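You operate a simulated robot arm through the tools that you are given. There is no shell and no other tool. Be economical: measure what you need, move in short steps, check, and stop when the job is done.

You run a simulated two-armed robot. Do the job below in one go: nothing can be reset, and whatever is moved stays where it is left.

JOB
Hold the orange tray on the top of the back bench steady with one hand, lift the purple tape roll out of it with the other and set it down on the top of the back bench.

It is judged by the outcome, as a careful person would: the job done as asked, and still so three seconds after it is handed in. It fails if anything else is knocked over, pushed out of place, dropped, spilled or broken.

ROBOT AND FRAMES
Two 7-joint arms with two-finger parallel grippers on one trunk, on a base that drives. Base frame: it is fixed to the floor where the robot stands at the start and does not move with it; the origin is under the middle of the robot, x ahead of it, y to its left, z up; the surface under the hand at the start is at about z = 0.9. Units: m, rad, N and s.
The left shoulder is at the start at [0.02, 0.113, 1.247], the right one opposite. With the tool pointing down near the work surface each hand reaches from about 0.22 to 0.6 m from the robot's upright axis, wherever it stands, measured 20 degrees to its own side. Places, roughly: top of the back bench [0.3, 0.5, 0.9]. Payload 1.57 kg a hand.
The tool frame of a hand sits at the grasp point between the pads (the TCP): z along the fingers, y along the line on which they close. The tips reach 0.03 m beyond it. The gripper opens to 0.08 m. The fingers are 0.017 m wide and 0.012 m thick; the gripper's body (0.04 by 0.082 m) begins 0.08 m behind the TCP.
Orientation is that of the tool frame in the base frame, as [roll, pitch, yaw] about the fixed x, y, z axes, in that order (R = Rz(yaw) Ry(pitch) Rx(roll)). With the fingers straight down and closing along the base's y, the tool's x points along the base's -x, its y along +y and its z along -z.

CONTROLS
- The arms move only by the tool jog_arm. It takes "left_steps", "right_steps" or both (then of equal length, played together; a hand with none holds still); each is a list of rows, each a list of 3 entries, a list of its own where there are three numbers: the shift along the tool's x, y, z in m, then the turn, a rotation vector about the tool's x, y, z in rad, then the closure in counts, from 0 (fully open) to 255 (shut). In form: [[[dx, dy, dz], [rx, ry, rz], jaw], ...]. A call has 1 to 10 rows; each row shifts and turns the commanded pose from where the row before left it, along the tool's axes as they then stand. Rows are played at 5 a second. More than 0.05 m and 0.15 rad between two rows, or a gripper value outside its range, and nothing of the call is played. A pose out of reach is approached as far as the arm can. The call stops where the force on the tool passes 40 N (or 10 N more than at its start, if that is more) or the arm is blocked; 0.2 s more then pass. The fingers move at their own pace (about 0.045 m/s each) and stop on an object; they squeeze with about 25 N. The grip force told is the motor's: it shows also when the fingers shut on nothing. Time passes only in rows, and 0.2 s behind the last, so rows that do not move let the fingers close. The reply holds the time, the measured pose of the TCP, the force on the tool along the base axes, the opening and the grip force, in the units named above and with some noise, with the torque about the TCP (base axes, N m) and any sound that the robot's microphone picked up, and new pictures: "show" is both (left out), scene, wrist or none (wrist: the cameras of the hands that moved).
- Cameras (640 x 400 px; columns grow to the right, rows downward): "scene" is now at [0.1011, -0.0102, 1.3807]; the picture's right is [-0.11, -0.99, 0.00], its down [-0.48, 0.05, -0.88] and it looks along [0.87, -0.09, -0.48] (base axes); focal length 254 px, centre (320, 200). "left" rides on the left gripper at [0.072, 0.007, -0.122] in its tool frame; the picture's right is [-0.09, 1.00, 0.00], its down [-0.84, -0.08, -0.54] and it looks along [-0.54, -0.05, 0.84] (tool axes); focal length 238 px, centre (320, 200). "right" rides on the right gripper at [0.072, -0.007, -0.122] in its tool frame; the picture's right is [0.09, 1.00, 0.00], its down [-0.84, 0.08, -0.54] and it looks along [-0.54, 0.05, 0.84] (tool axes); focal length 238 px, centre (320, 200). There is no depth. A picture from a camera that has moved, and an enlarged one, comes with that camera's place and axes in the base frame and with its lens.
- slide_trunk(by): slides the trunk up (or, below 0, down) by that many m; the arms and the scene camera ride with it, the base frame stays. It gives what a move gives, with no picture.
- roll_base(legs): drives the robot by 1 to 6 legs, each [ahead, left, turn to the left] in m, m and rad, along the robot's own axes; the way and the turn of a leg run together, so that a leg with both is an arc; at most 1.5 m and 3.142 rad a leg. The arms and the cameras ride along, it lands a little off, and it stops where it bumps. It gives what a move gives, and a new picture of the scene camera.
- aim_head(pan, tilt): turns the head with the scene camera to pan (to the left, within 1.396 rad either way) and tilt (down, from -0.506 to 1.204), counted from straight ahead of the robot. It gives what a move gives, and a new picture of the scene camera.
- zoom(camera, box): a new picture of the part [left, top, right, bottom] of that camera's present view, enlarged. No time passes.
- finish_job(): hands the job in; it is judged then, once.

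Go step by step. Nothing tells you exact positions but the pictures and the camera data: compare them with the known pose of the tool, close in by small moves and look again before you grip or let go. The budget is 120 turns and 260 pictures, counting those below and the enlarged ones. Unless the task says otherwise, let go and move clear before handing in, and close with one line.

The tools are called after ">>>" as name(argument=value, ...) on one line, values as JSON. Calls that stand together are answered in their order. jog_arm: Moves the arms, as the interface text tells. Its arguments: {"type":"object","properties":{"left_steps":{"type":"array","items":{"type":"array"}},"right_steps":{"type":"array","items":{"type":"array"}},"show":{"type":"string","enum":["both","scene","wrist","none"]}},"required":[]} The other tools are called the same way: slide_trunk (by) slides the trunk up or down; roll_base (legs) drives the base; aim_head (pan, tilt) turns the head that bears the scene camera; zoom (camera, box) takes an enlarged picture of a part of a camera's view; finish_job () hands the job in.

At the start:

```text
clock: 0.0
left_tool_pos: [0.4896, 0.2589, 1.1576]
left_tcp_rot: [3.141, 0.0, -3.138]
left_wrist_force: [0.6, -0.3, 1.2]
left_wrist_torque: [0.01, -0.02, -0.03]
left_gripper_width: 0.0798
left_grip_force: 0.1
right_tool_pos: [0.4538, -0.0905, 1.2168]
right_tcp_rot: [-3.14, 0.001, 3.139]
right_wrist_force: [0.0, 0.4, -0.4]
right_wrist_torque: [-0.03, 0.02, -0.05]
right_gripper_width: 0.0799
right_grip_force: 0.0
trunk travel left (down, up): [-0.3, 0.27]
robot x, y, heading: [-0.0029, -0.0033, 0.004]
head pan, tilt: [-0.108, 0.503]
```

scene: 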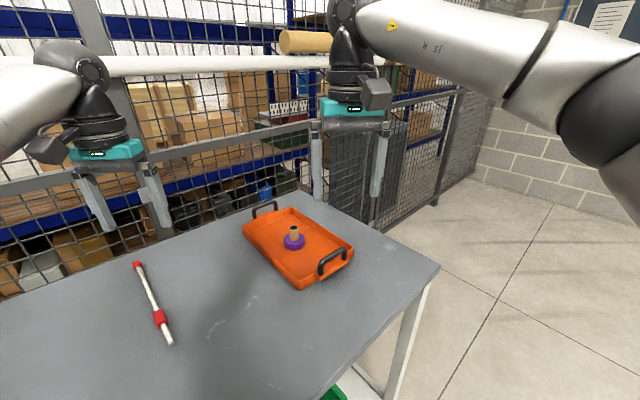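
right: 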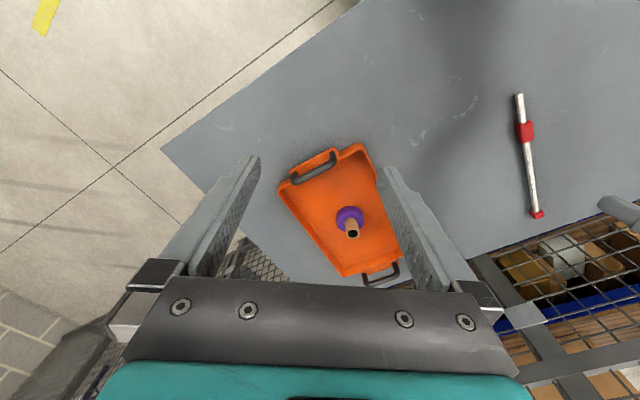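
left: 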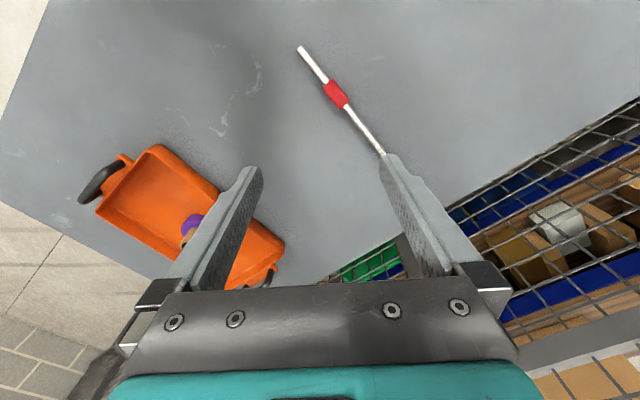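

I see the orange tray ahead at about x 0.69, y 0.0, with the purple roll in it and something brown standing in or at the roll. I'll look closer at it first.

>>> zoom(camera="scene", box=[220, 180, 380, 300])

>>> zoom(camera="right", box=[260, 130, 420, 290])

>>> aim_head(pan=0.0, tilt=1.0)

```text
3.33 times, centred on (300, 240) of scene
camera zoom: at [0.1011, -0.0102, 1.3807], right [-0.11, -0.99, 0.0], down [-0.48, 0.05, -0.88], along [0.87, -0.09, -0.48], focal length 846 px, centre (387, 67)
```

zoom: 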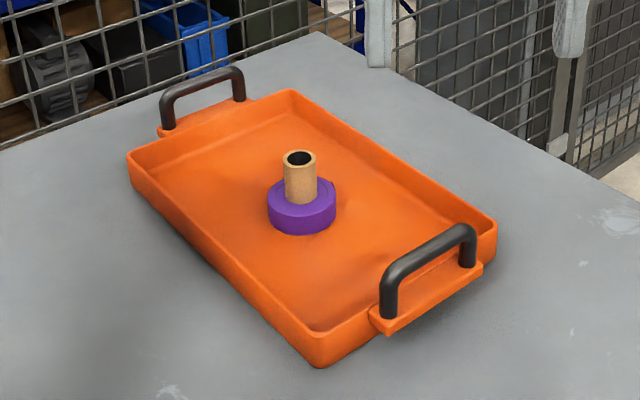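

```text
2.50 times, centred on (340, 210) of right
camera zoom: at [0.3824, -0.0967, 1.3403], right [-0.09, 1.0, 0.0], down [0.84, 0.08, 0.54], along [0.54, 0.05, -0.84], focal length 596 px, centre (270, 175)
```

zoom: 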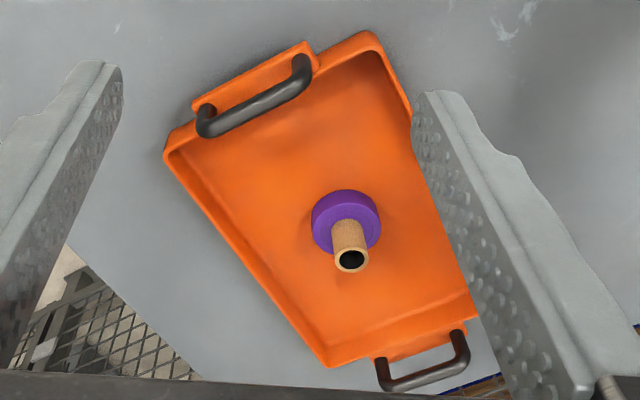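

```text
clock: 0.9
left_tool_pos: [0.4907, 0.2596, 1.1583]
left_tcp_rot: [-3.142, 0.0, -3.14]
left_wrist_force: [-0.3, -0.1, -0.8]
left_wrist_torque: [0.01, -0.03, 0.03]
left_gripper_width: 0.0799
left_grip_force: 0.0
right_tool_pos: [0.4534, -0.0903, 1.2165]
right_tcp_rot: [3.14, 0.002, 3.14]
right_wrist_force: [-0.7, 0.4, 0.2]
right_wrist_torque: [-0.01, 0.0, -0.02]
right_gripper_width: 0.0798
right_grip_force: 0.1
trunk travel left (down, up): [-0.3, 0.27]
robot x, y, heading: [-0.0008, -0.001, 0.003]
head pan, tilt: [0.0, 1.0]
camera scene: at [0.0804, -0.0004, 1.3401], right [0.0, -1.0, 0.0], down [-0.84, 0.0, -0.54], along [0.54, 0.0, -0.84], focal length 254 px, centre (320, 200)
```

scene: 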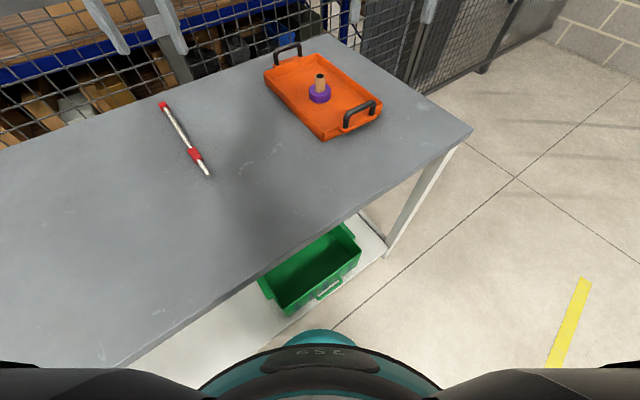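

The roll has a cardboard core about 28 mm wide sticking up, at about (0.68, 0.0), and the tray's near handle is at about (0.58, -0.09). Roll is a bit beyond reach, so I check the clearance between my base and the bench before driving.

>>> aim_head(pan=0.5, tilt=1.204)

```text
clock: 1.9
left_tool_pos: [0.4902, 0.2598, 1.1583]
left_tcp_rot: [-3.141, -0.001, -3.139]
left_wrist_force: [-1.0, 0.3, -0.5]
left_wrist_torque: [-0.01, 0.06, -0.01]
left_gripper_width: 0.0799
left_grip_force: 0.1
right_tool_pos: [0.4536, -0.0908, 1.2186]
right_tcp_rot: [-3.139, 0.001, 3.14]
right_wrist_force: [-0.4, -0.5, 0.2]
right_wrist_torque: [0.03, -0.02, 0.0]
right_gripper_width: 0.0801
right_grip_force: 0.0
trunk travel left (down, up): [-0.3, 0.27]
robot x, y, heading: [0.0019, 0.0033, -0.001]
head pan, tilt: [0.499, 1.201]
camera scene: at [0.0599, 0.0263, 1.3274], right [0.48, -0.88, 0.0], down [-0.82, -0.45, -0.36], along [0.32, 0.17, -0.93], focal length 254 px, centre (320, 200)
```

scene: 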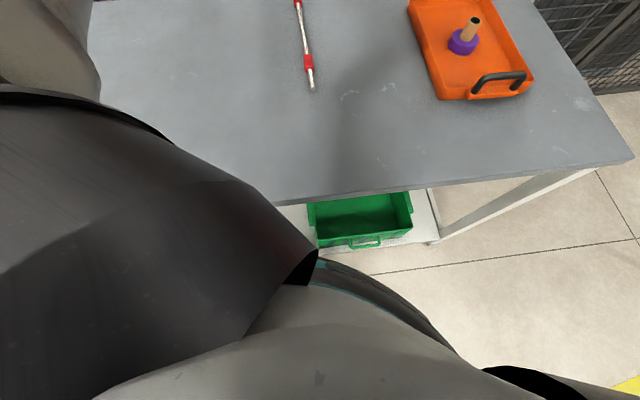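

The base is already nearly at the bench, so I'll slide parallel to the bench's front edge (which runs along about [0.6, -0.8]) to bring the tray within reach.

>>> roll_base(legs=[[0.142, -0.208, 0.0]])

>>> aim_head(pan=0.25, tilt=0.9)

```text
clock: 3.7
left_tool_pos: [0.6327, 0.0441, 1.158]
left_tcp_rot: [3.141, -0.001, -3.141]
left_wrist_force: [0.0, -0.2, 0.5]
left_wrist_torque: [0.01, -0.01, 0.0]
left_gripper_width: 0.0797
left_grip_force: 0.1
right_tool_pos: [0.5971, -0.3039, 1.2175]
right_tcp_rot: [3.14, -0.001, 3.139]
right_wrist_force: [0.5, 0.1, -0.4]
right_wrist_torque: [0.03, 0.0, -0.02]
right_gripper_width: 0.0803
right_grip_force: 0.0
trunk travel left (down, up): [-0.3, 0.27]
robot x, y, heading: [0.1437, -0.2119, 0.004]
head pan, tilt: [0.499, 1.201]
camera scene: at [0.2026, -0.188, 1.3274], right [0.48, -0.88, 0.0], down [-0.82, -0.45, -0.36], along [0.32, 0.17, -0.93], focal length 254 px, centre (320, 200)
```

scene: 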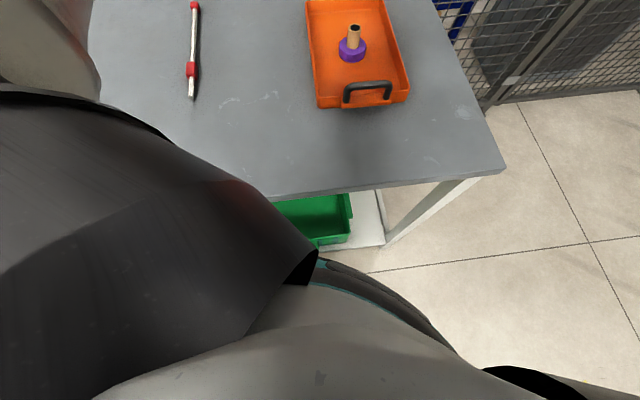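

```text
clock: 4.5
left_tool_pos: [0.6337, 0.0458, 1.1586]
left_tcp_rot: [3.14, 0.0, -3.14]
left_wrist_force: [-0.9, 0.3, 0.2]
left_wrist_torque: [-0.03, -0.03, -0.03]
left_gripper_width: 0.0799
left_grip_force: 0.0
right_tool_pos: [0.5954, -0.3048, 1.2181]
right_tcp_rot: [-3.141, 0.002, 3.14]
right_wrist_force: [-0.3, -0.1, 0.1]
right_wrist_torque: [0.0, -0.02, 0.03]
right_gripper_width: 0.0801
right_grip_force: 0.1
trunk travel left (down, up): [-0.3, 0.27]
robot x, y, heading: [0.1437, -0.2147, 0.002]
head pan, tilt: [0.25, 0.901]
camera scene: at [0.2262, -0.1955, 1.3472], right [0.25, -0.97, 0.0], down [-0.76, -0.19, -0.62], along [0.6, 0.15, -0.78], focal length 254 px, centre (320, 200)
```

scene: 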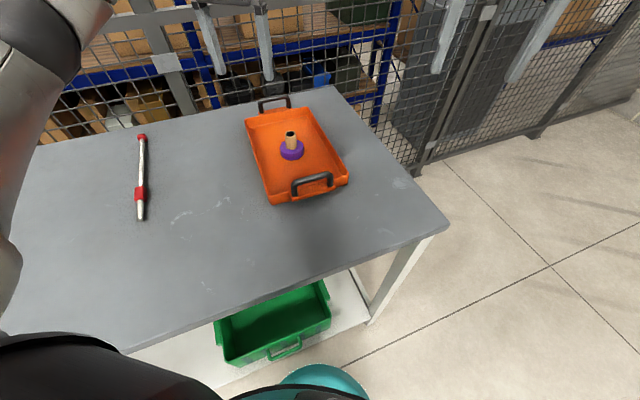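

Handle bar is at about (0.585, -0.09) and roll at about (0.683, -0.005). I turn the right hand so that it closes across the handle bar and bring it above, moving the left hand out of the way a little.

>>> jog_arm(right_steps=[[[0, 0.045, 0], [0, 0, 0], 0], [[0, 0.045, 0], [0, 0, 0], 0], [[0, 0, 0.01], [0, 0, 0.14], 0], [[0, 0, 0.01], [0, 0, 0.14], 0], [[0, 0, 0.01], [0, 0, 0.14], 0], [[0, 0, 0.01], [0, 0, 0.14], 0], [[0, 0, 0.01], [0, 0, 0.14], 0], [[0, 0, 0.01], [0, 0, 0.14], 0], [[0, 0, 0.01], [0, 0, 0.137], 0], [[0.04, 0.02, 0.01], [0, 0, 0], 0]], left_steps=[[[0.005, 0.01, 0], [0, 0, 0], 0], [[0.005, 0.01, 0], [0, 0, 0], 0], [[0.005, 0.01, 0], [0, 0, 0], 0], [[0.005, 0.01, 0], [0, 0, 0], 0], [[0.005, 0.01, 0], [0, 0, 0], 0], [[0.005, 0.01, 0], [0, 0, 0], 0], [[0.005, 0.01, 0], [0, 0, 0], 0], [[0.005, 0.01, 0], [0, 0, 0], 0], [[0.005, 0.01, 0], [0, 0, 0], 0], [[0.005, 0.01, 0], [0, 0, 0], 0]])

```text
clock: 6.7
left_tool_pos: [0.5799, 0.1491, 1.157]
left_tcp_rot: [-3.14, -0.002, -3.141]
left_wrist_force: [1.3, 0.1, 0.1]
left_wrist_torque: [-0.01, 0.0, 0.0]
left_gripper_width: 0.0798
left_grip_force: 0.1
right_tool_pos: [0.5927, -0.1672, 1.1367]
right_tcp_rot: [3.139, 0.001, 2.159]
right_wrist_force: [0.1, 0.4, -0.1]
right_wrist_torque: [-0.04, 0.0, -0.01]
right_gripper_width: 0.0801
right_grip_force: 0.0
trunk travel left (down, up): [-0.3, 0.27]
robot x, y, heading: [0.1411, -0.2102, -0.004]
head pan, tilt: [0.25, 0.901]
camera scene: at [0.226, -0.1935, 1.3472], right [0.25, -0.97, 0.0], down [-0.76, -0.19, -0.62], along [0.6, 0.15, -0.78], focal length 254 px, centre (320, 200)
camera right: at [0.5475, -0.1102, 1.2603], right [0.78, 0.63, 0.0], down [0.53, -0.65, 0.54], along [0.34, -0.42, -0.84], focal length 238 px, centre (320, 200)
camera left: at [0.5092, 0.1564, 1.2805], right [0.09, 1.0, 0.0], down [0.84, -0.07, 0.54], along [0.54, -0.05, -0.84], focal length 238 px, centre (320, 200)
```

scene: 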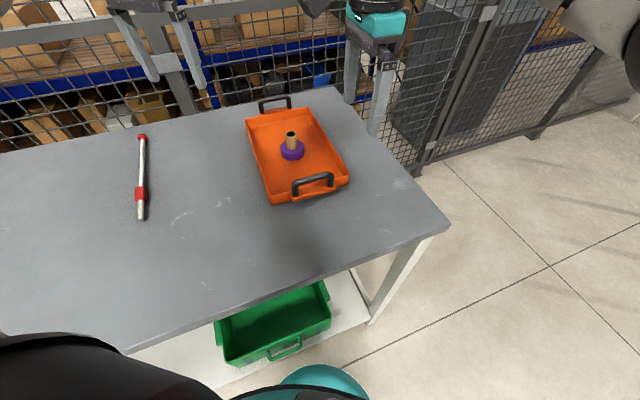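
right: 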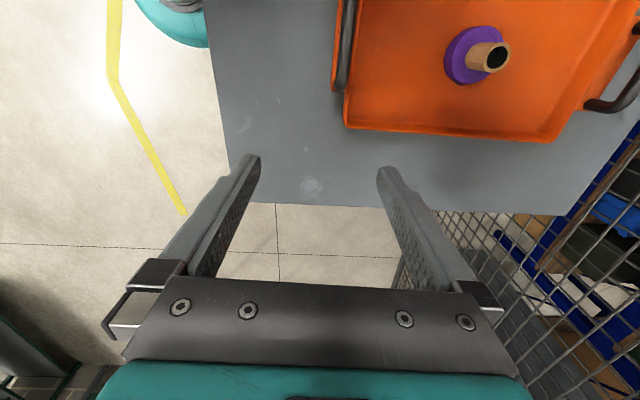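
left: 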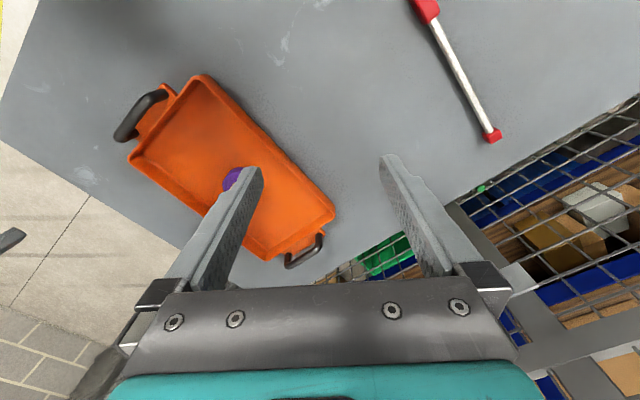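

>>> zoom(camera="scene", box=[230, 85, 370, 215])

>>> zoom(camera="left", box=[90, 60, 250, 200])

```text
3.08 times, centred on (300, 150) of scene
camera zoom: at [0.226, -0.1935, 1.3472], right [0.25, -0.97, 0.0], down [-0.76, -0.19, -0.62], along [0.6, 0.15, -0.78], focal length 781 px, centre (382, 354)
```

zoom: 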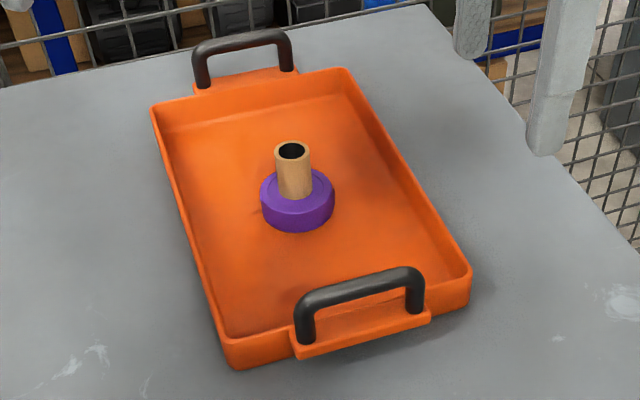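

```text
2.86 times, centred on (170, 130) of left
camera zoom: at [0.5092, 0.1564, 1.2805], right [0.09, 1.0, 0.0], down [0.84, -0.07, 0.54], along [0.54, -0.05, -0.84], focal length 681 px, centre (749, 400)
```

zoom: 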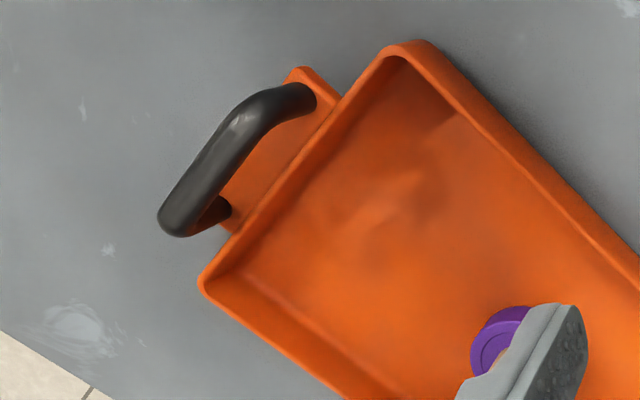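

Triangulating: the handle bar is at about (0.562, -0.095, 0.96), tray rim top about z 0.934, and the core's top at (0.692, -0.005, 0.977). I bring the right hand above the bar.

>>> jog_arm(right_steps=[[[0.0257, 0.0048, 0.02], [0, 0, 0], 0], [[0.0257, 0.0048, 0.03], [0, 0, 0], 0], [[0.0257, 0.0048, 0.03], [0, 0, 0], 0], [[0, 0, 0], [0, 0, 0], 0]])

```text
clock: 7.7
left_tool_pos: [0.5822, 0.1459, 1.1598]
left_tcp_rot: [-3.141, 0.0, 3.141]
left_wrist_force: [-0.5, 0.0, 0.7]
left_wrist_torque: [-0.02, 0.01, -0.03]
left_gripper_width: 0.0798
left_grip_force: 0.1
right_tool_pos: [0.5616, -0.096, 1.0617]
right_tcp_rot: [3.14, -0.001, 2.162]
right_wrist_force: [0.2, -0.5, -0.8]
right_wrist_torque: [-0.01, 0.0, 0.0]
right_gripper_width: 0.08
right_grip_force: 0.0
trunk travel left (down, up): [-0.3, 0.27]
robot x, y, heading: [0.1442, -0.2119, -0.004]
head pan, tilt: [0.25, 0.901]
camera scene: at [0.2262, -0.1959, 1.3472], right [0.25, -0.97, 0.0], down [-0.76, -0.19, -0.62], along [0.6, 0.15, -0.78], focal length 254 px, centre (320, 200)
camera right: at [0.5164, -0.0408, 1.1839], right [0.78, 0.63, 0.0], down [0.53, -0.65, 0.54], along [0.34, -0.42, -0.84], focal length 238 px, centre (320, 200)
```

scene: 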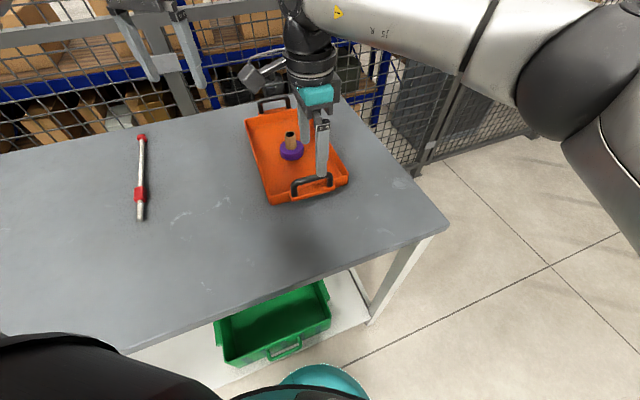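
right: 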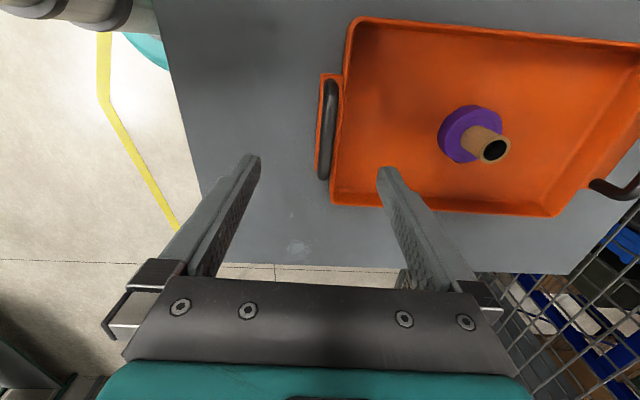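

>>> jog_arm(right_steps=[[[0, 0.004, 0.03], [0, 0, 0], 0], [[0, 0, 0.03], [0, 0, 0], 0], [[0, 0, 0], [0, 0, 0], 0]], show="both")

>>> zoom(camera="scene", box=[250, 100, 370, 220])

```text
clock: 8.5
left_tool_pos: [0.5813, 0.1472, 1.1585]
left_tcp_rot: [3.141, 0.001, 3.141]
left_wrist_force: [0.4, -0.1, -0.7]
left_wrist_torque: [0.05, 0.02, -0.03]
left_gripper_width: 0.0799
left_grip_force: 0.0
right_tool_pos: [0.5627, -0.0936, 0.9993]
right_tcp_rot: [3.138, 0.0, 2.163]
right_wrist_force: [0.1, -0.4, 0.0]
right_wrist_torque: [-0.05, 0.02, -0.07]
right_gripper_width: 0.0804
right_grip_force: 0.0
trunk travel left (down, up): [-0.3, 0.27]
robot x, y, heading: [0.143, -0.2138, -0.0]
head pan, tilt: [0.25, 0.901]
camera scene: at [0.2262, -0.1955, 1.3472], right [0.25, -0.97, 0.0], down [-0.76, -0.19, -0.62], along [0.6, 0.15, -0.78], focal length 254 px, centre (320, 200)
camera right: at [0.5183, -0.0383, 1.1231], right [0.78, 0.63, 0.0], down [0.53, -0.65, 0.54], along [0.34, -0.42, -0.84], focal length 238 px, centre (320, 200)
```

scene: 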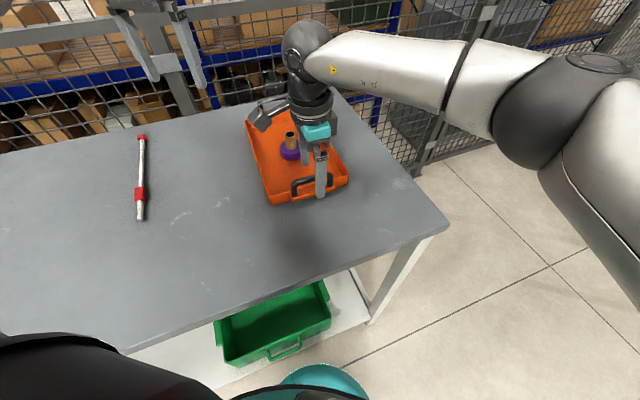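
right: 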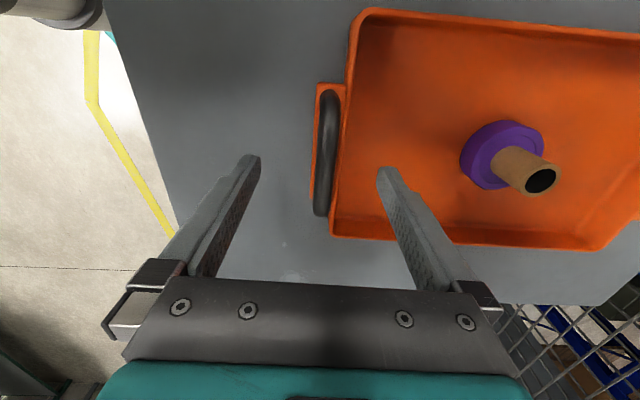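

```text
3.33 times, centred on (310, 160) of scene
camera zoom: at [0.2262, -0.1955, 1.3472], right [0.25, -0.97, 0.0], down [-0.76, -0.19, -0.62], along [0.6, 0.15, -0.78], focal length 846 px, centre (353, 333)
```

zoom: 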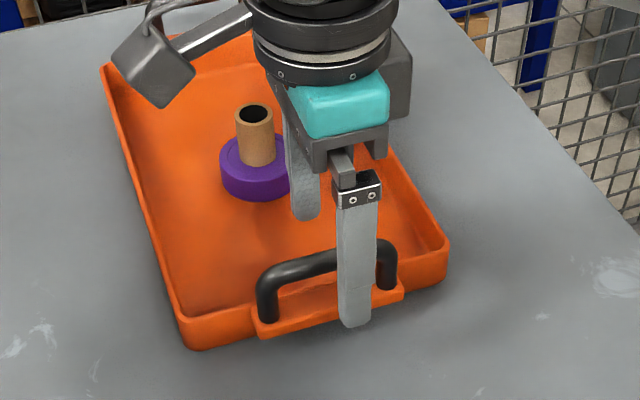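

The bar sits between the open fingers, about 3 mm to the far side. I go down to z 0.966, tips just over the rim level, then close.

>>> jog_arm(right_steps=[[[0, 0.003, 0.012], [0, 0, 0], 0], [[0, 0, 0.011], [0, 0, 0], 0], [[0, 0, 0.01], [0, 0, 0], 0], [[0, 0, 0], [0, 0, 0], 0]], show="wrist")

>>> zoom(camera="scene", box=[250, 100, 370, 220])

```text
clock: 9.5
left_tool_pos: [0.5825, 0.1462, 1.1599]
left_tcp_rot: [3.14, 0.001, -3.14]
left_wrist_force: [0.0, -0.4, 0.4]
left_wrist_torque: [-0.01, -0.02, 0.02]
left_gripper_width: 0.0801
left_grip_force: 0.0
right_tool_pos: [0.5649, -0.0942, 0.9642]
right_tcp_rot: [3.139, -0.001, 2.162]
right_wrist_force: [0.0, 0.3, 0.4]
right_wrist_torque: [-0.04, -0.01, 0.0]
right_gripper_width: 0.08
right_grip_force: 0.1
trunk travel left (down, up): [-0.3, 0.27]
robot x, y, heading: [0.146, -0.213, -0.0]
head pan, tilt: [0.25, 0.901]
camera right: at [0.5216, -0.0378, 1.0868], right [0.77, 0.63, 0.0], down [0.53, -0.65, 0.54], along [0.34, -0.42, -0.84], focal length 238 px, centre (320, 200)
```

right: 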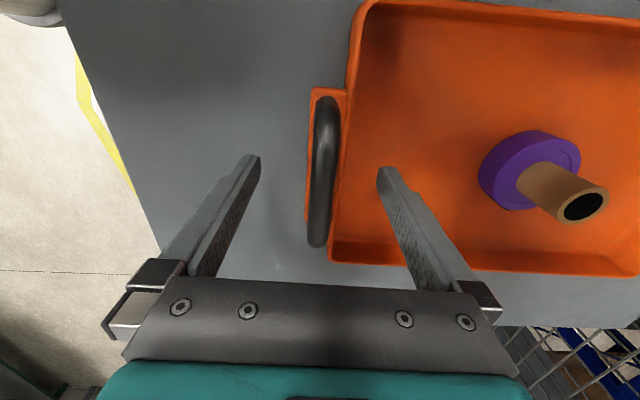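

```text
3.33 times, centred on (310, 160) of scene
camera zoom: at [0.2262, -0.1955, 1.3472], right [0.25, -0.97, 0.0], down [-0.76, -0.19, -0.62], along [0.6, 0.15, -0.78], focal length 846 px, centre (353, 333)
```

zoom: 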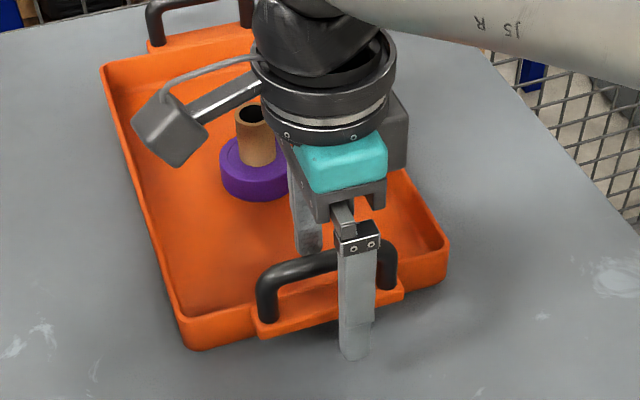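

The bar lies centred between the fingers. I raise 4 mm so the inner tip clears the rim, and close.

>>> jog_arm(right_steps=[[[0, 0, -0.004], [0, 0, 0], 0], [[0, 0, 0], [0, 0, 0], 130], [[0, 0, 0], [0, 0, 0], 200], [[0, 0, 0], [0, 0, 0], 255], [[0, 0, 0], [0, 0, 0], 255], [[0, 0, 0], [0, 0, 0], 255]])

>>> zoom(camera="scene", box=[250, 100, 370, 220])

```text
clock: 10.9
left_tool_pos: [0.5817, 0.1472, 1.159]
left_tcp_rot: [3.141, 0.0, 3.141]
left_wrist_force: [0.0, 0.6, 0.7]
left_wrist_torque: [0.03, -0.02, 0.01]
left_gripper_width: 0.0801
left_grip_force: 0.0
right_tool_pos: [0.5659, -0.0947, 0.9678]
right_tcp_rot: [3.14, -0.001, 2.163]
right_wrist_force: [1.6, -0.2, 0.7]
right_wrist_torque: [0.04, 0.04, 0.22]
right_gripper_width: 0.0139
right_grip_force: 20.7
trunk travel left (down, up): [-0.3, 0.27]
robot x, y, heading: [0.1433, -0.2142, -0.001]
head pan, tilt: [0.25, 0.901]
camera scene: at [0.2263, -0.1954, 1.3472], right [0.25, -0.97, 0.0], down [-0.76, -0.19, -0.62], along [0.6, 0.15, -0.78], focal length 254 px, centre (320, 200)
camera right: at [0.5213, -0.0388, 1.0919], right [0.77, 0.63, 0.0], down [0.53, -0.65, 0.54], along [0.34, -0.42, -0.84], focal length 238 px, centre (320, 200)
```

scene: 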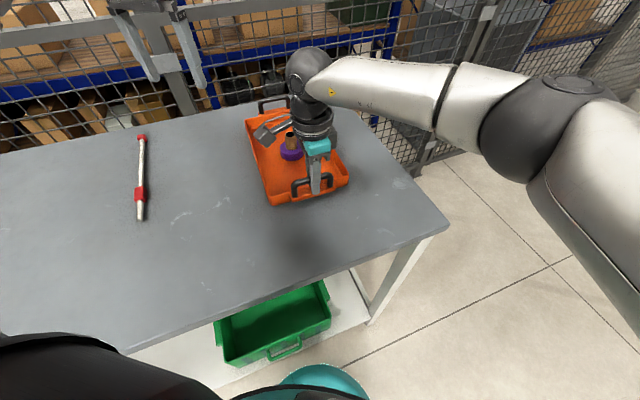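
right: 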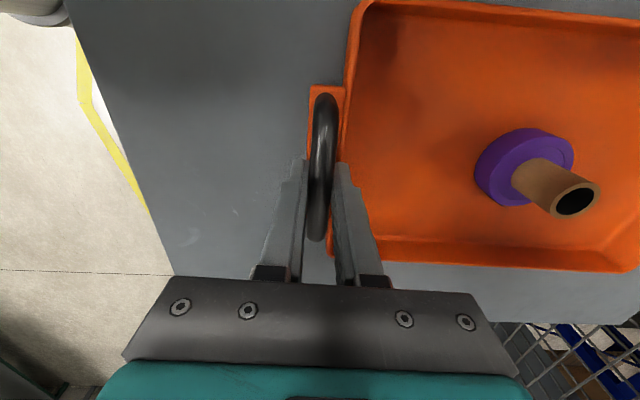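

```text
3.33 times, centred on (310, 160) of scene
camera zoom: at [0.2263, -0.1954, 1.3472], right [0.25, -0.97, 0.0], down [-0.76, -0.19, -0.62], along [0.6, 0.15, -0.78], focal length 846 px, centre (353, 333)
```

zoom: 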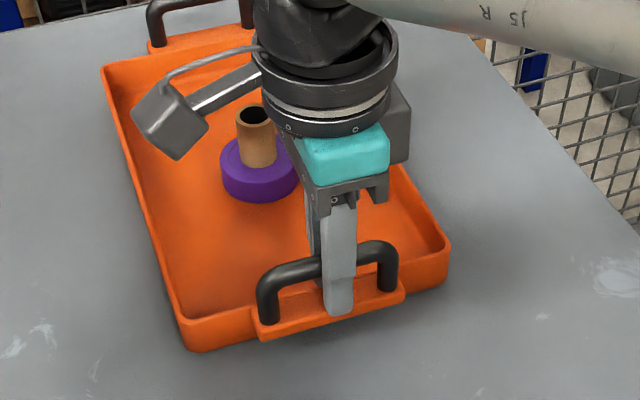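

The right hand holds the handle (13.9 mm bar, tray unmoved). Now the left hand turns and moves above the core.

>>> jog_arm(left_steps=[[[0, 0, 0], [0, 0, 0.134], 0], [[0, 0, 0], [0, 0, 0.134], 0], [[0, 0, 0], [0, 0, 0.133], 0], [[0, 0, 0], [0, 0, 0.133], 0], [[0, 0, 0], [0, 0, 0.133], 0], [[0, 0, 0], [0, 0, 0.133], 0], [[-0.045, -0.0066, 0.01], [0, 0, 0], 0], [[-0.045, -0.0066, 0.01], [0, 0, 0], 0], [[-0.045, -0.0066, 0.01], [0, 0, 0], 0], [[0, 0, 0], [0, 0, 0], 0]])

```text
clock: 13.1
left_tool_pos: [0.6633, 0.0333, 1.1254]
left_tcp_rot: [-3.14, 0.0, 2.342]
left_wrist_force: [-0.2, 0.1, -0.3]
left_wrist_torque: [0.04, -0.05, 0.04]
left_gripper_width: 0.08
left_grip_force: 0.0
right_tool_pos: [0.5666, -0.0943, 0.9691]
right_tcp_rot: [3.14, 0.001, 2.16]
right_wrist_force: [-0.4, -0.3, 4.4]
right_wrist_torque: [0.18, 0.15, 0.11]
right_gripper_width: 0.0134
right_grip_force: 24.7
trunk travel left (down, up): [-0.3, 0.27]
robot x, y, heading: [0.1423, -0.2083, -0.003]
head pan, tilt: [0.25, 0.901]
camera scene: at [0.2259, -0.1958, 1.3473], right [0.25, -0.97, 0.0], down [-0.76, -0.19, -0.62], along [0.6, 0.15, -0.78], focal length 254 px, centre (320, 200)
camera left: at [0.6183, 0.0897, 1.248], right [0.78, 0.63, 0.0], down [0.53, -0.65, 0.54], along [0.34, -0.42, -0.84], focal length 238 px, centre (320, 200)
```

scene: 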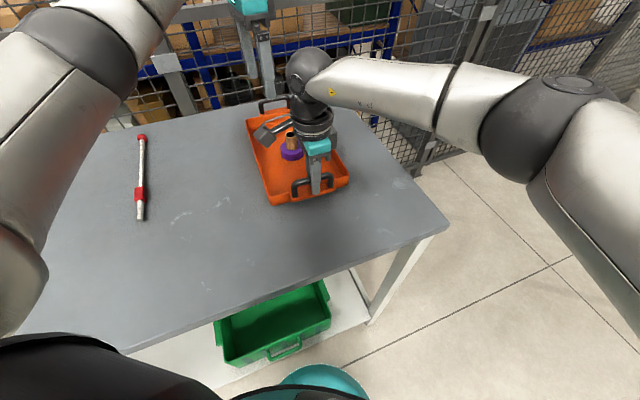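
left: 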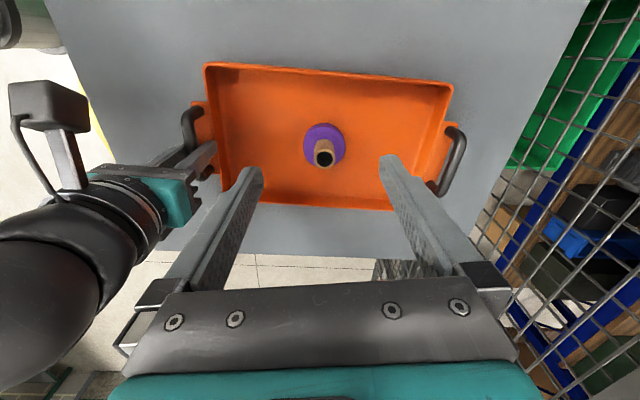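

The core shows nearly aligned with the finger gap; it needs about 42 mm along tool -x and 3 mm in y. I shift and lower partway.

>>> jog_arm(left_steps=[[[-0.021, 0.0018, 0.02], [0, 0, 0], 0], [[-0.02, 0.0017, 0.03], [0, 0, 0], 0], [[0, 0, 0], [0, 0, 0], 0]])

>>> zoom(camera="scene", box=[230, 60, 370, 220])

```text
clock: 13.9
left_tool_pos: [0.6943, 0.0091, 1.076]
left_tcp_rot: [3.14, -0.001, 2.342]
left_wrist_force: [0.8, 0.6, 0.0]
left_wrist_torque: [0.01, -0.02, -0.02]
left_gripper_width: 0.0801
left_grip_force: 0.1
right_tool_pos: [0.5654, -0.0953, 0.9681]
right_tcp_rot: [3.14, -0.001, 2.161]
right_wrist_force: [-1.7, -0.9, 3.3]
right_wrist_torque: [0.24, 0.16, 0.18]
right_gripper_width: 0.0136
right_grip_force: 25.7
trunk travel left (down, up): [-0.3, 0.27]
robot x, y, heading: [0.1455, -0.2118, 0.001]
head pan, tilt: [0.25, 0.901]
camera scene: at [0.2259, -0.1958, 1.3473], right [0.25, -0.97, 0.0], down [-0.76, -0.19, -0.62], along [0.6, 0.15, -0.78], focal length 254 px, centre (320, 200)
camera left: at [0.6491, 0.0665, 1.1982], right [0.78, 0.63, 0.0], down [0.53, -0.65, 0.54], along [0.34, -0.42, -0.84], focal length 238 px, centre (320, 200)
```

scene: 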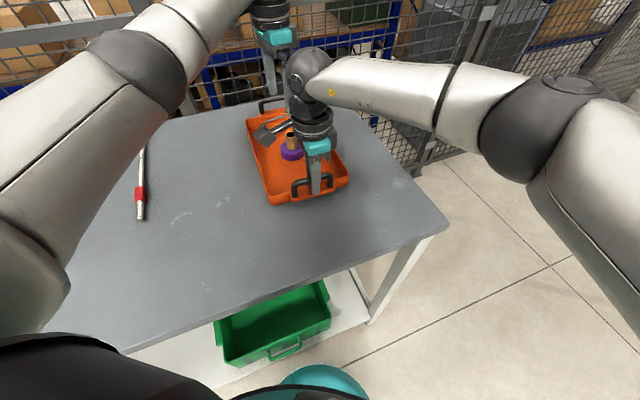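
left: 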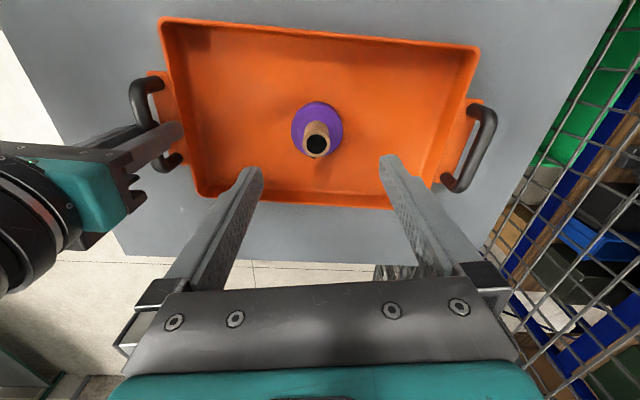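

```text
2.50 times, centred on (300, 140) of scene
camera zoom: at [0.2259, -0.1958, 1.3473], right [0.25, -0.97, 0.0], down [-0.76, -0.19, -0.62], along [0.6, 0.15, -0.78], focal length 634 px, centre (370, 350)
```

zoom: 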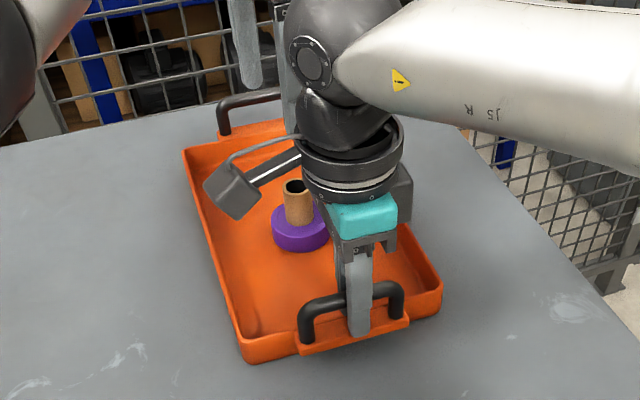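

>>> jog_arm(left_steps=[[[-0.006, -0.004, 0.02], [0, 0, 0], 0], [[0, 0, 0.02], [0, 0, 0], 0], [[0, 0, 0.015], [0, 0, 0], 0], [[0, 0, 0], [0, 0, 0], 0]])

```text
clock: 14.9
left_tool_pos: [0.6939, 0.0035, 1.0228]
left_tcp_rot: [-3.141, 0.0, 2.343]
left_wrist_force: [0.6, -0.5, 0.5]
left_wrist_torque: [0.0, 0.03, 0.01]
left_gripper_width: 0.0799
left_grip_force: 0.1
right_tool_pos: [0.5653, -0.0937, 0.9697]
right_tcp_rot: [3.14, 0.001, 2.162]
right_wrist_force: [-1.4, -1.9, 2.0]
right_wrist_torque: [-0.02, -0.01, 0.14]
right_gripper_width: 0.0136
right_grip_force: 25.0
trunk travel left (down, up): [-0.3, 0.27]
robot x, y, heading: [0.1459, -0.2174, -0.005]
head pan, tilt: [0.25, 0.901]
camera scene: at [0.2259, -0.1958, 1.3473], right [0.25, -0.97, 0.0], down [-0.76, -0.19, -0.62], along [0.6, 0.15, -0.78], focal length 254 px, centre (320, 200)
camera left: at [0.6486, 0.0602, 1.1458], right [0.78, 0.63, 0.0], down [0.53, -0.65, 0.54], along [0.34, -0.42, -0.84], focal length 238 px, centre (320, 200)
```

scene: 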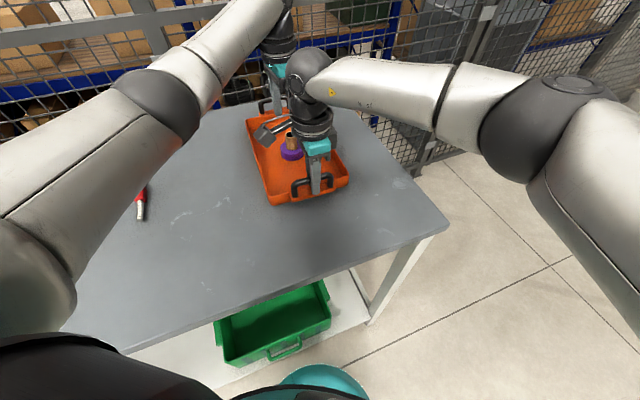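
left: 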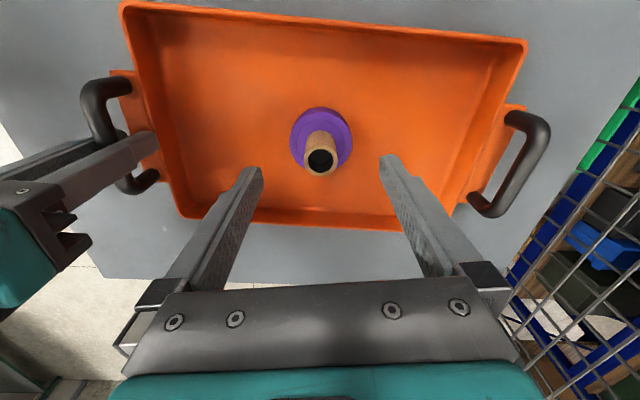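

Aligned with the core within a couple of millimetres. I lower to z about 0.965.

>>> jog_arm(left_steps=[[[0, 0, 0.02], [0, 0, 0], 0], [[0, 0, 0.02], [0, 0, 0], 0], [[0, 0, 0.012], [0, 0, 0], 0], [[0, 0, 0], [0, 0, 0], 0]])

```text
clock: 15.9
left_tool_pos: [0.6954, 0.0025, 0.9731]
left_tcp_rot: [-3.142, 0.001, 2.342]
left_wrist_force: [0.5, -0.9, 0.1]
left_wrist_torque: [0.0, 0.01, 0.04]
left_gripper_width: 0.08
left_grip_force: 0.0
right_tool_pos: [0.565, -0.0953, 0.9684]
right_tcp_rot: [3.137, 0.0, 2.163]
right_wrist_force: [0.4, -1.4, 2.1]
right_wrist_torque: [-0.11, -0.1, 0.17]
right_gripper_width: 0.0135
right_grip_force: 24.7
trunk travel left (down, up): [-0.3, 0.27]
robot x, y, heading: [0.1445, -0.2101, -0.005]
head pan, tilt: [0.25, 0.901]
camera scene: at [0.2259, -0.1957, 1.3473], right [0.25, -0.97, 0.0], down [-0.76, -0.19, -0.62], along [0.6, 0.15, -0.78], focal length 254 px, centre (320, 200)
camera left: at [0.6489, 0.0594, 1.0952], right [0.78, 0.63, 0.0], down [0.53, -0.65, 0.54], along [0.34, -0.42, -0.84], focal length 238 px, centre (320, 200)
```

scene: 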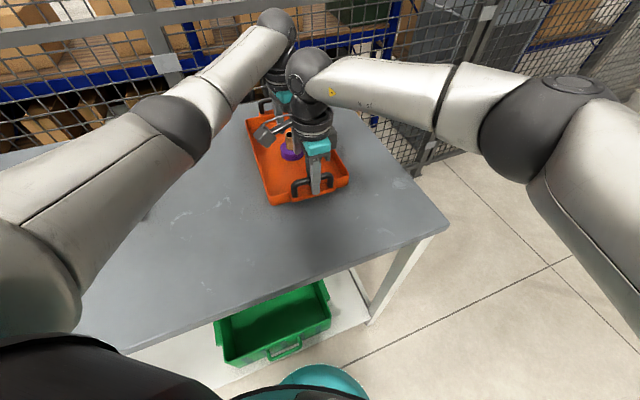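
left: 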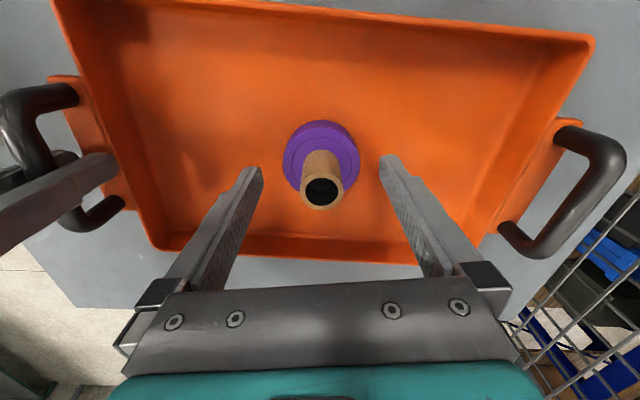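

>>> jog_arm(left_steps=[[[0.001, 0, 0.008], [0, 0, 0], 0], [[0, 0, 0], [0, 0, 0], 120], [[0, 0, 0], [0, 0, 0], 200], [[0, 0, 0], [0, 0, 0], 255], [[0, 0, 0], [0, 0, 0], 255], [[0, 0, 0], [0, 0, 0], 255]])

```text
clock: 17.3
left_tool_pos: [0.6933, 0.0028, 0.9646]
left_tcp_rot: [3.141, 0.0, 2.342]
left_wrist_force: [0.3, 0.5, -0.4]
left_wrist_torque: [-0.01, -0.03, 0.0]
left_gripper_width: 0.0264
left_grip_force: 24.7
right_tool_pos: [0.5654, -0.0948, 0.9691]
right_tcp_rot: [3.14, 0.001, 2.162]
right_wrist_force: [-1.2, -2.0, 1.7]
right_wrist_torque: [-0.05, -0.03, 0.14]
right_gripper_width: 0.0134
right_grip_force: 25.0
trunk travel left (down, up): [-0.3, 0.27]
robot x, y, heading: [0.1393, -0.2155, -0.003]
head pan, tilt: [0.25, 0.901]
camera scene: at [0.226, -0.1957, 1.3472], right [0.25, -0.97, 0.0], down [-0.76, -0.19, -0.62], along [0.6, 0.15, -0.78], focal length 254 px, centre (320, 200)
camera left: at [0.6483, 0.0599, 1.0875], right [0.78, 0.63, 0.0], down [0.53, -0.65, 0.54], along [0.34, -0.42, -0.84], focal length 238 px, centre (320, 200)
```

scene: 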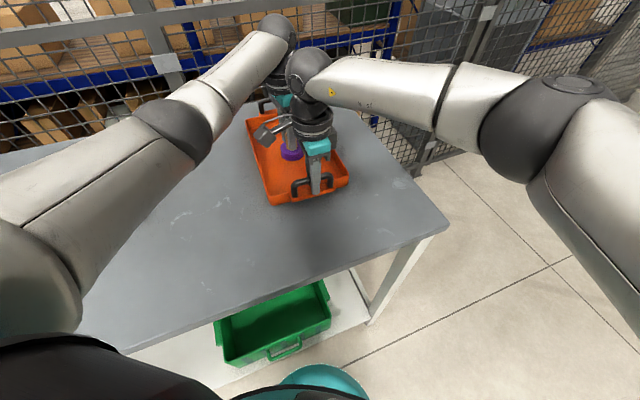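
left: 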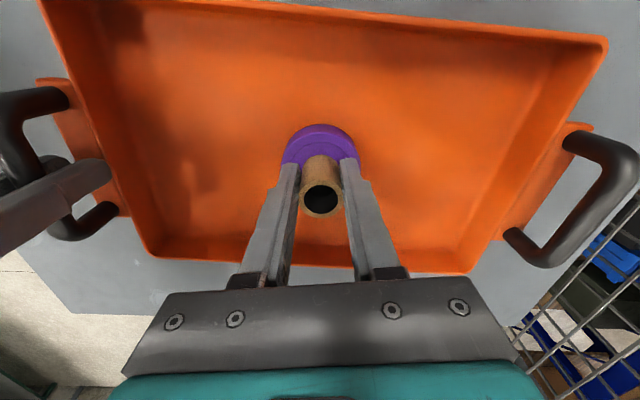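

The left hand grips the 26 mm core. I lift it straight up.

>>> jog_arm(left_steps=[[[0, 0, -0.01], [0, 0, 0], 255], [[0, 0, -0.02], [0, 0, 0], 255], [[0, 0, -0.025], [0, 0, 0], 255], [[0, 0, -0.025], [0, 0, 0], 255], [[0, 0, -0.02], [0, 0, 0], 255], [[0, 0, 0], [0, 0, 0], 255]])

```text
clock: 18.7
left_tool_pos: [0.6945, 0.0018, 1.0632]
left_tcp_rot: [3.141, 0.0, 2.343]
left_wrist_force: [-0.5, -0.2, -0.1]
left_wrist_torque: [-0.01, 0.0, 0.02]
left_gripper_width: 0.0262
left_grip_force: 25.2
right_tool_pos: [0.566, -0.0963, 0.9692]
right_tcp_rot: [3.14, 0.0, 2.162]
right_wrist_force: [-1.0, 0.2, 1.2]
right_wrist_torque: [0.02, 0.01, 0.16]
right_gripper_width: 0.0135
right_grip_force: 25.3
trunk travel left (down, up): [-0.3, 0.27]
robot x, y, heading: [0.1463, -0.2144, -0.003]
head pan, tilt: [0.25, 0.901]
camera scene: at [0.226, -0.1956, 1.3472], right [0.25, -0.97, 0.0], down [-0.76, -0.19, -0.62], along [0.6, 0.15, -0.78], focal length 254 px, centre (320, 200)
camera left: at [0.6496, 0.0589, 1.1856], right [0.78, 0.63, 0.0], down [0.53, -0.65, 0.54], along [0.34, -0.42, -0.84], focal length 238 px, centre (320, 200)
```

scene: 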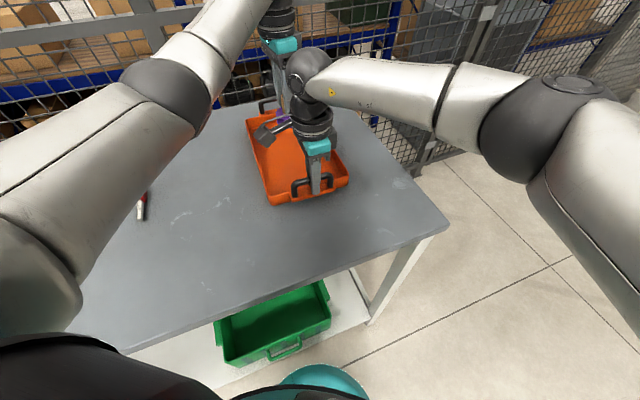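
left: 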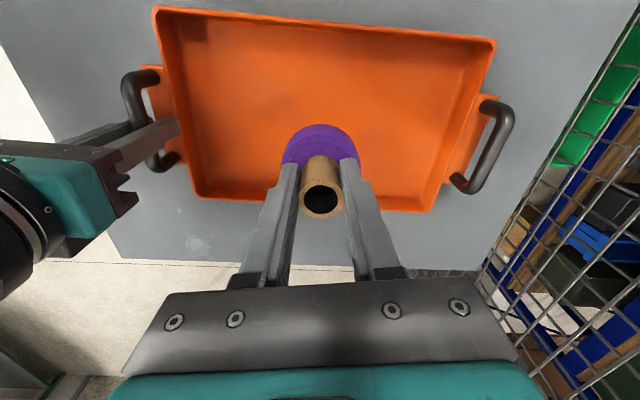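

The roll is out and the tray hasn't moved. I carry it to the free bench area to the left of the tray, about (0.555, 0.145).

>>> jog_arm(left_steps=[[[0.02, 0, 0], [0, 0, 0], 255], [[0.04, 0, 0], [0, 0, 0], 255], [[0.04, 0, 0], [0, 0, 0], 255], [[0.04, 0, 0], [0, 0, 0], 255], [[0.04, 0, 0], [0, 0, 0], 255], [[0.02, 0, 0], [0, 0, 0], 255], [[0, 0, 0.02], [0, 0, 0], 255], [[0, 0, 0.02], [0, 0, 0], 255], [[0, 0, 0.02], [0, 0, 0], 255], [[0, 0, 0], [0, 0, 0], 255]])

```text
clock: 20.9
left_tool_pos: [0.5551, 0.1459, 1.0014]
left_tcp_rot: [3.141, -0.001, 2.342]
left_wrist_force: [0.2, 0.2, -1.0]
left_wrist_torque: [0.04, 0.01, 0.02]
left_gripper_width: 0.0261
left_grip_force: 24.9
right_tool_pos: [0.5657, -0.0949, 0.9688]
right_tcp_rot: [3.14, -0.001, 2.162]
right_wrist_force: [-2.0, 0.5, 0.7]
right_wrist_torque: [-0.02, -0.01, 0.13]
right_gripper_width: 0.0135
right_grip_force: 25.2
trunk travel left (down, up): [-0.3, 0.27]
robot x, y, heading: [0.1397, -0.2156, -0.0]
head pan, tilt: [0.25, 0.901]
camera scene: at [0.226, -0.1954, 1.3472], right [0.25, -0.97, 0.0], down [-0.76, -0.19, -0.62], along [0.6, 0.15, -0.78], focal length 254 px, centre (320, 200)
camera left: at [0.5105, 0.2029, 1.1246], right [0.78, 0.63, 0.0], down [0.53, -0.65, 0.54], along [0.34, -0.42, -0.84], focal length 238 px, centre (320, 200)
```

scene: 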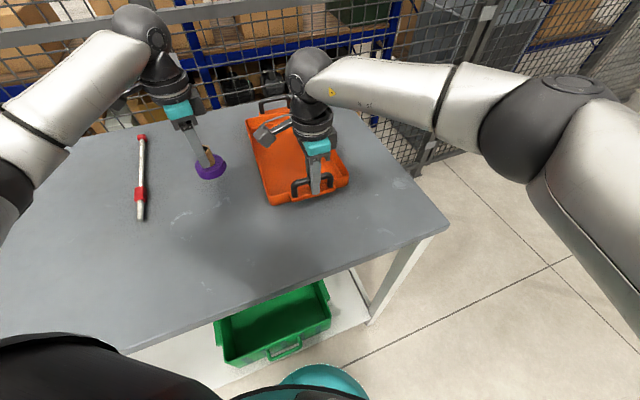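
left: 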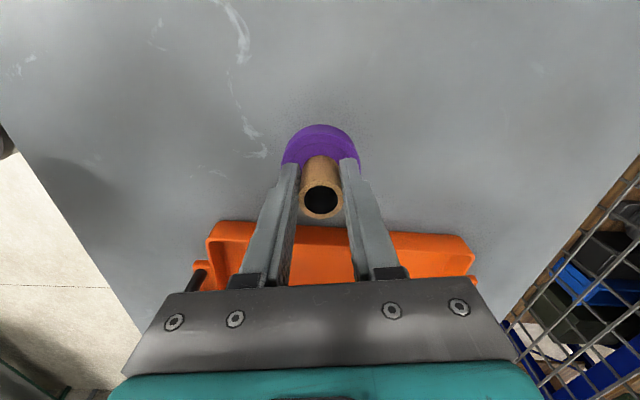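

The roll hangs over clear bench between the tray and the stick. I lower it gently to where it should be near the bench.

>>> jog_arm(left_steps=[[[0, 0, 0.015], [0, 0, 0], 255], [[0, 0, 0.012], [0, 0, 0], 255], [[0, 0, 0.006], [0, 0, 0], 255], [[0, 0, 0.003], [0, 0, 0], 255], [[0, 0, 0], [0, 0, 0], 255]], show="scene")

>>> zoom(camera="scene", box=[160, 110, 260, 200])

```text
clock: 22.1
left_tool_pos: [0.5559, 0.1464, 0.9676]
left_tcp_rot: [-3.141, 0.001, 2.344]
left_wrist_force: [0.4, -0.3, -0.7]
left_wrist_torque: [-0.02, -0.01, -0.02]
left_gripper_width: 0.0262
left_grip_force: 25.1
right_tool_pos: [0.5662, -0.0949, 0.9686]
right_tcp_rot: [3.139, -0.001, 2.162]
right_wrist_force: [-2.4, 0.8, 1.1]
right_wrist_torque: [0.01, 0.02, 0.17]
right_gripper_width: 0.0137
right_grip_force: 24.5
trunk travel left (down, up): [-0.3, 0.27]
robot x, y, heading: [0.1412, -0.2119, -0.002]
head pan, tilt: [0.25, 0.901]
camera scene: at [0.226, -0.1954, 1.3472], right [0.25, -0.97, 0.0], down [-0.76, -0.19, -0.62], along [0.6, 0.15, -0.78], focal length 254 px, centre (320, 200)
```

scene: 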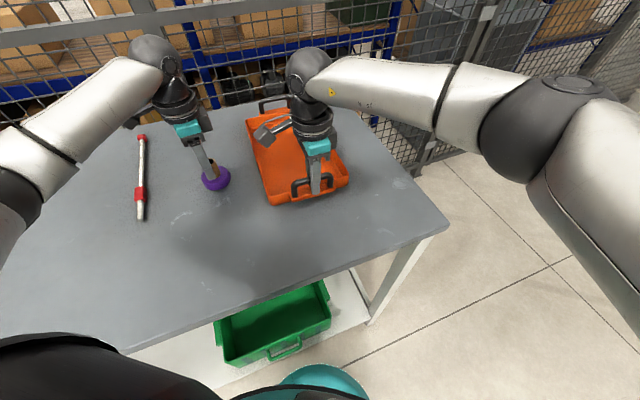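

```text
4.44 times, centred on (210, 155) of scene
camera zoom: at [0.226, -0.1954, 1.3472], right [0.25, -0.97, 0.0], down [-0.76, -0.19, -0.62], along [0.6, 0.15, -0.78], focal length 1128 px, centre (809, 400)
```

zoom: 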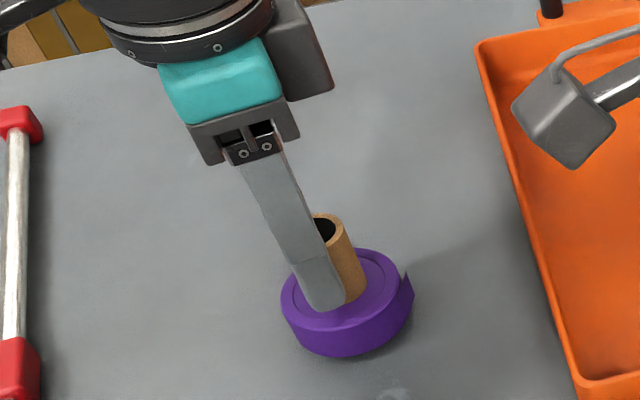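

>>> jog_arm(left_steps=[[[0, 0, 0.002], [0, 0, 0], 255], [[0, 0, 0.002], [0, 0, 0], 255], [[0, 0, 0], [0, 0, 0], 255]], show="none")

```text
clock: 22.9
left_tool_pos: [0.5556, 0.1449, 0.9637]
left_tcp_rot: [3.141, 0.001, 2.34]
left_wrist_force: [0.2, 1.2, -0.1]
left_wrist_torque: [0.02, -0.01, 0.0]
left_gripper_width: 0.0256
left_grip_force: 24.6
right_tool_pos: [0.5656, -0.0936, 0.9686]
right_tcp_rot: [3.14, 0.001, 2.162]
right_wrist_force: [-1.4, 1.7, 0.1]
right_wrist_torque: [0.0, 0.0, 0.18]
right_gripper_width: 0.0136
right_grip_force: 25.2
trunk travel left (down, up): [-0.3, 0.27]
robot x, y, heading: [0.1437, -0.2121, -0.002]
head pan, tilt: [0.25, 0.901]
```

>>> jog_arm(left_steps=[[[0, 0, 0.0015], [0, 0, 0], 255], [[0, 0, 0.0015], [0, 0, 0], 255], [[0, 0, 0], [0, 0, 0], 255]], show="none")

```text
clock: 23.7
left_tool_pos: [0.5557, 0.1457, 0.9607]
left_tcp_rot: [-3.141, 0.001, 2.343]
left_wrist_force: [-0.2, -0.4, -0.8]
left_wrist_torque: [0.02, -0.02, 0.01]
left_gripper_width: 0.0259
left_grip_force: 25.0
right_tool_pos: [0.5656, -0.0953, 0.9687]
right_tcp_rot: [3.14, -0.001, 2.163]
right_wrist_force: [0.2, 0.6, 0.8]
right_wrist_torque: [0.0, 0.02, 0.12]
right_gripper_width: 0.0135
right_grip_force: 25.3
trunk travel left (down, up): [-0.3, 0.27]
robot x, y, heading: [0.1427, -0.2174, -0.003]
head pan, tilt: [0.25, 0.901]
```

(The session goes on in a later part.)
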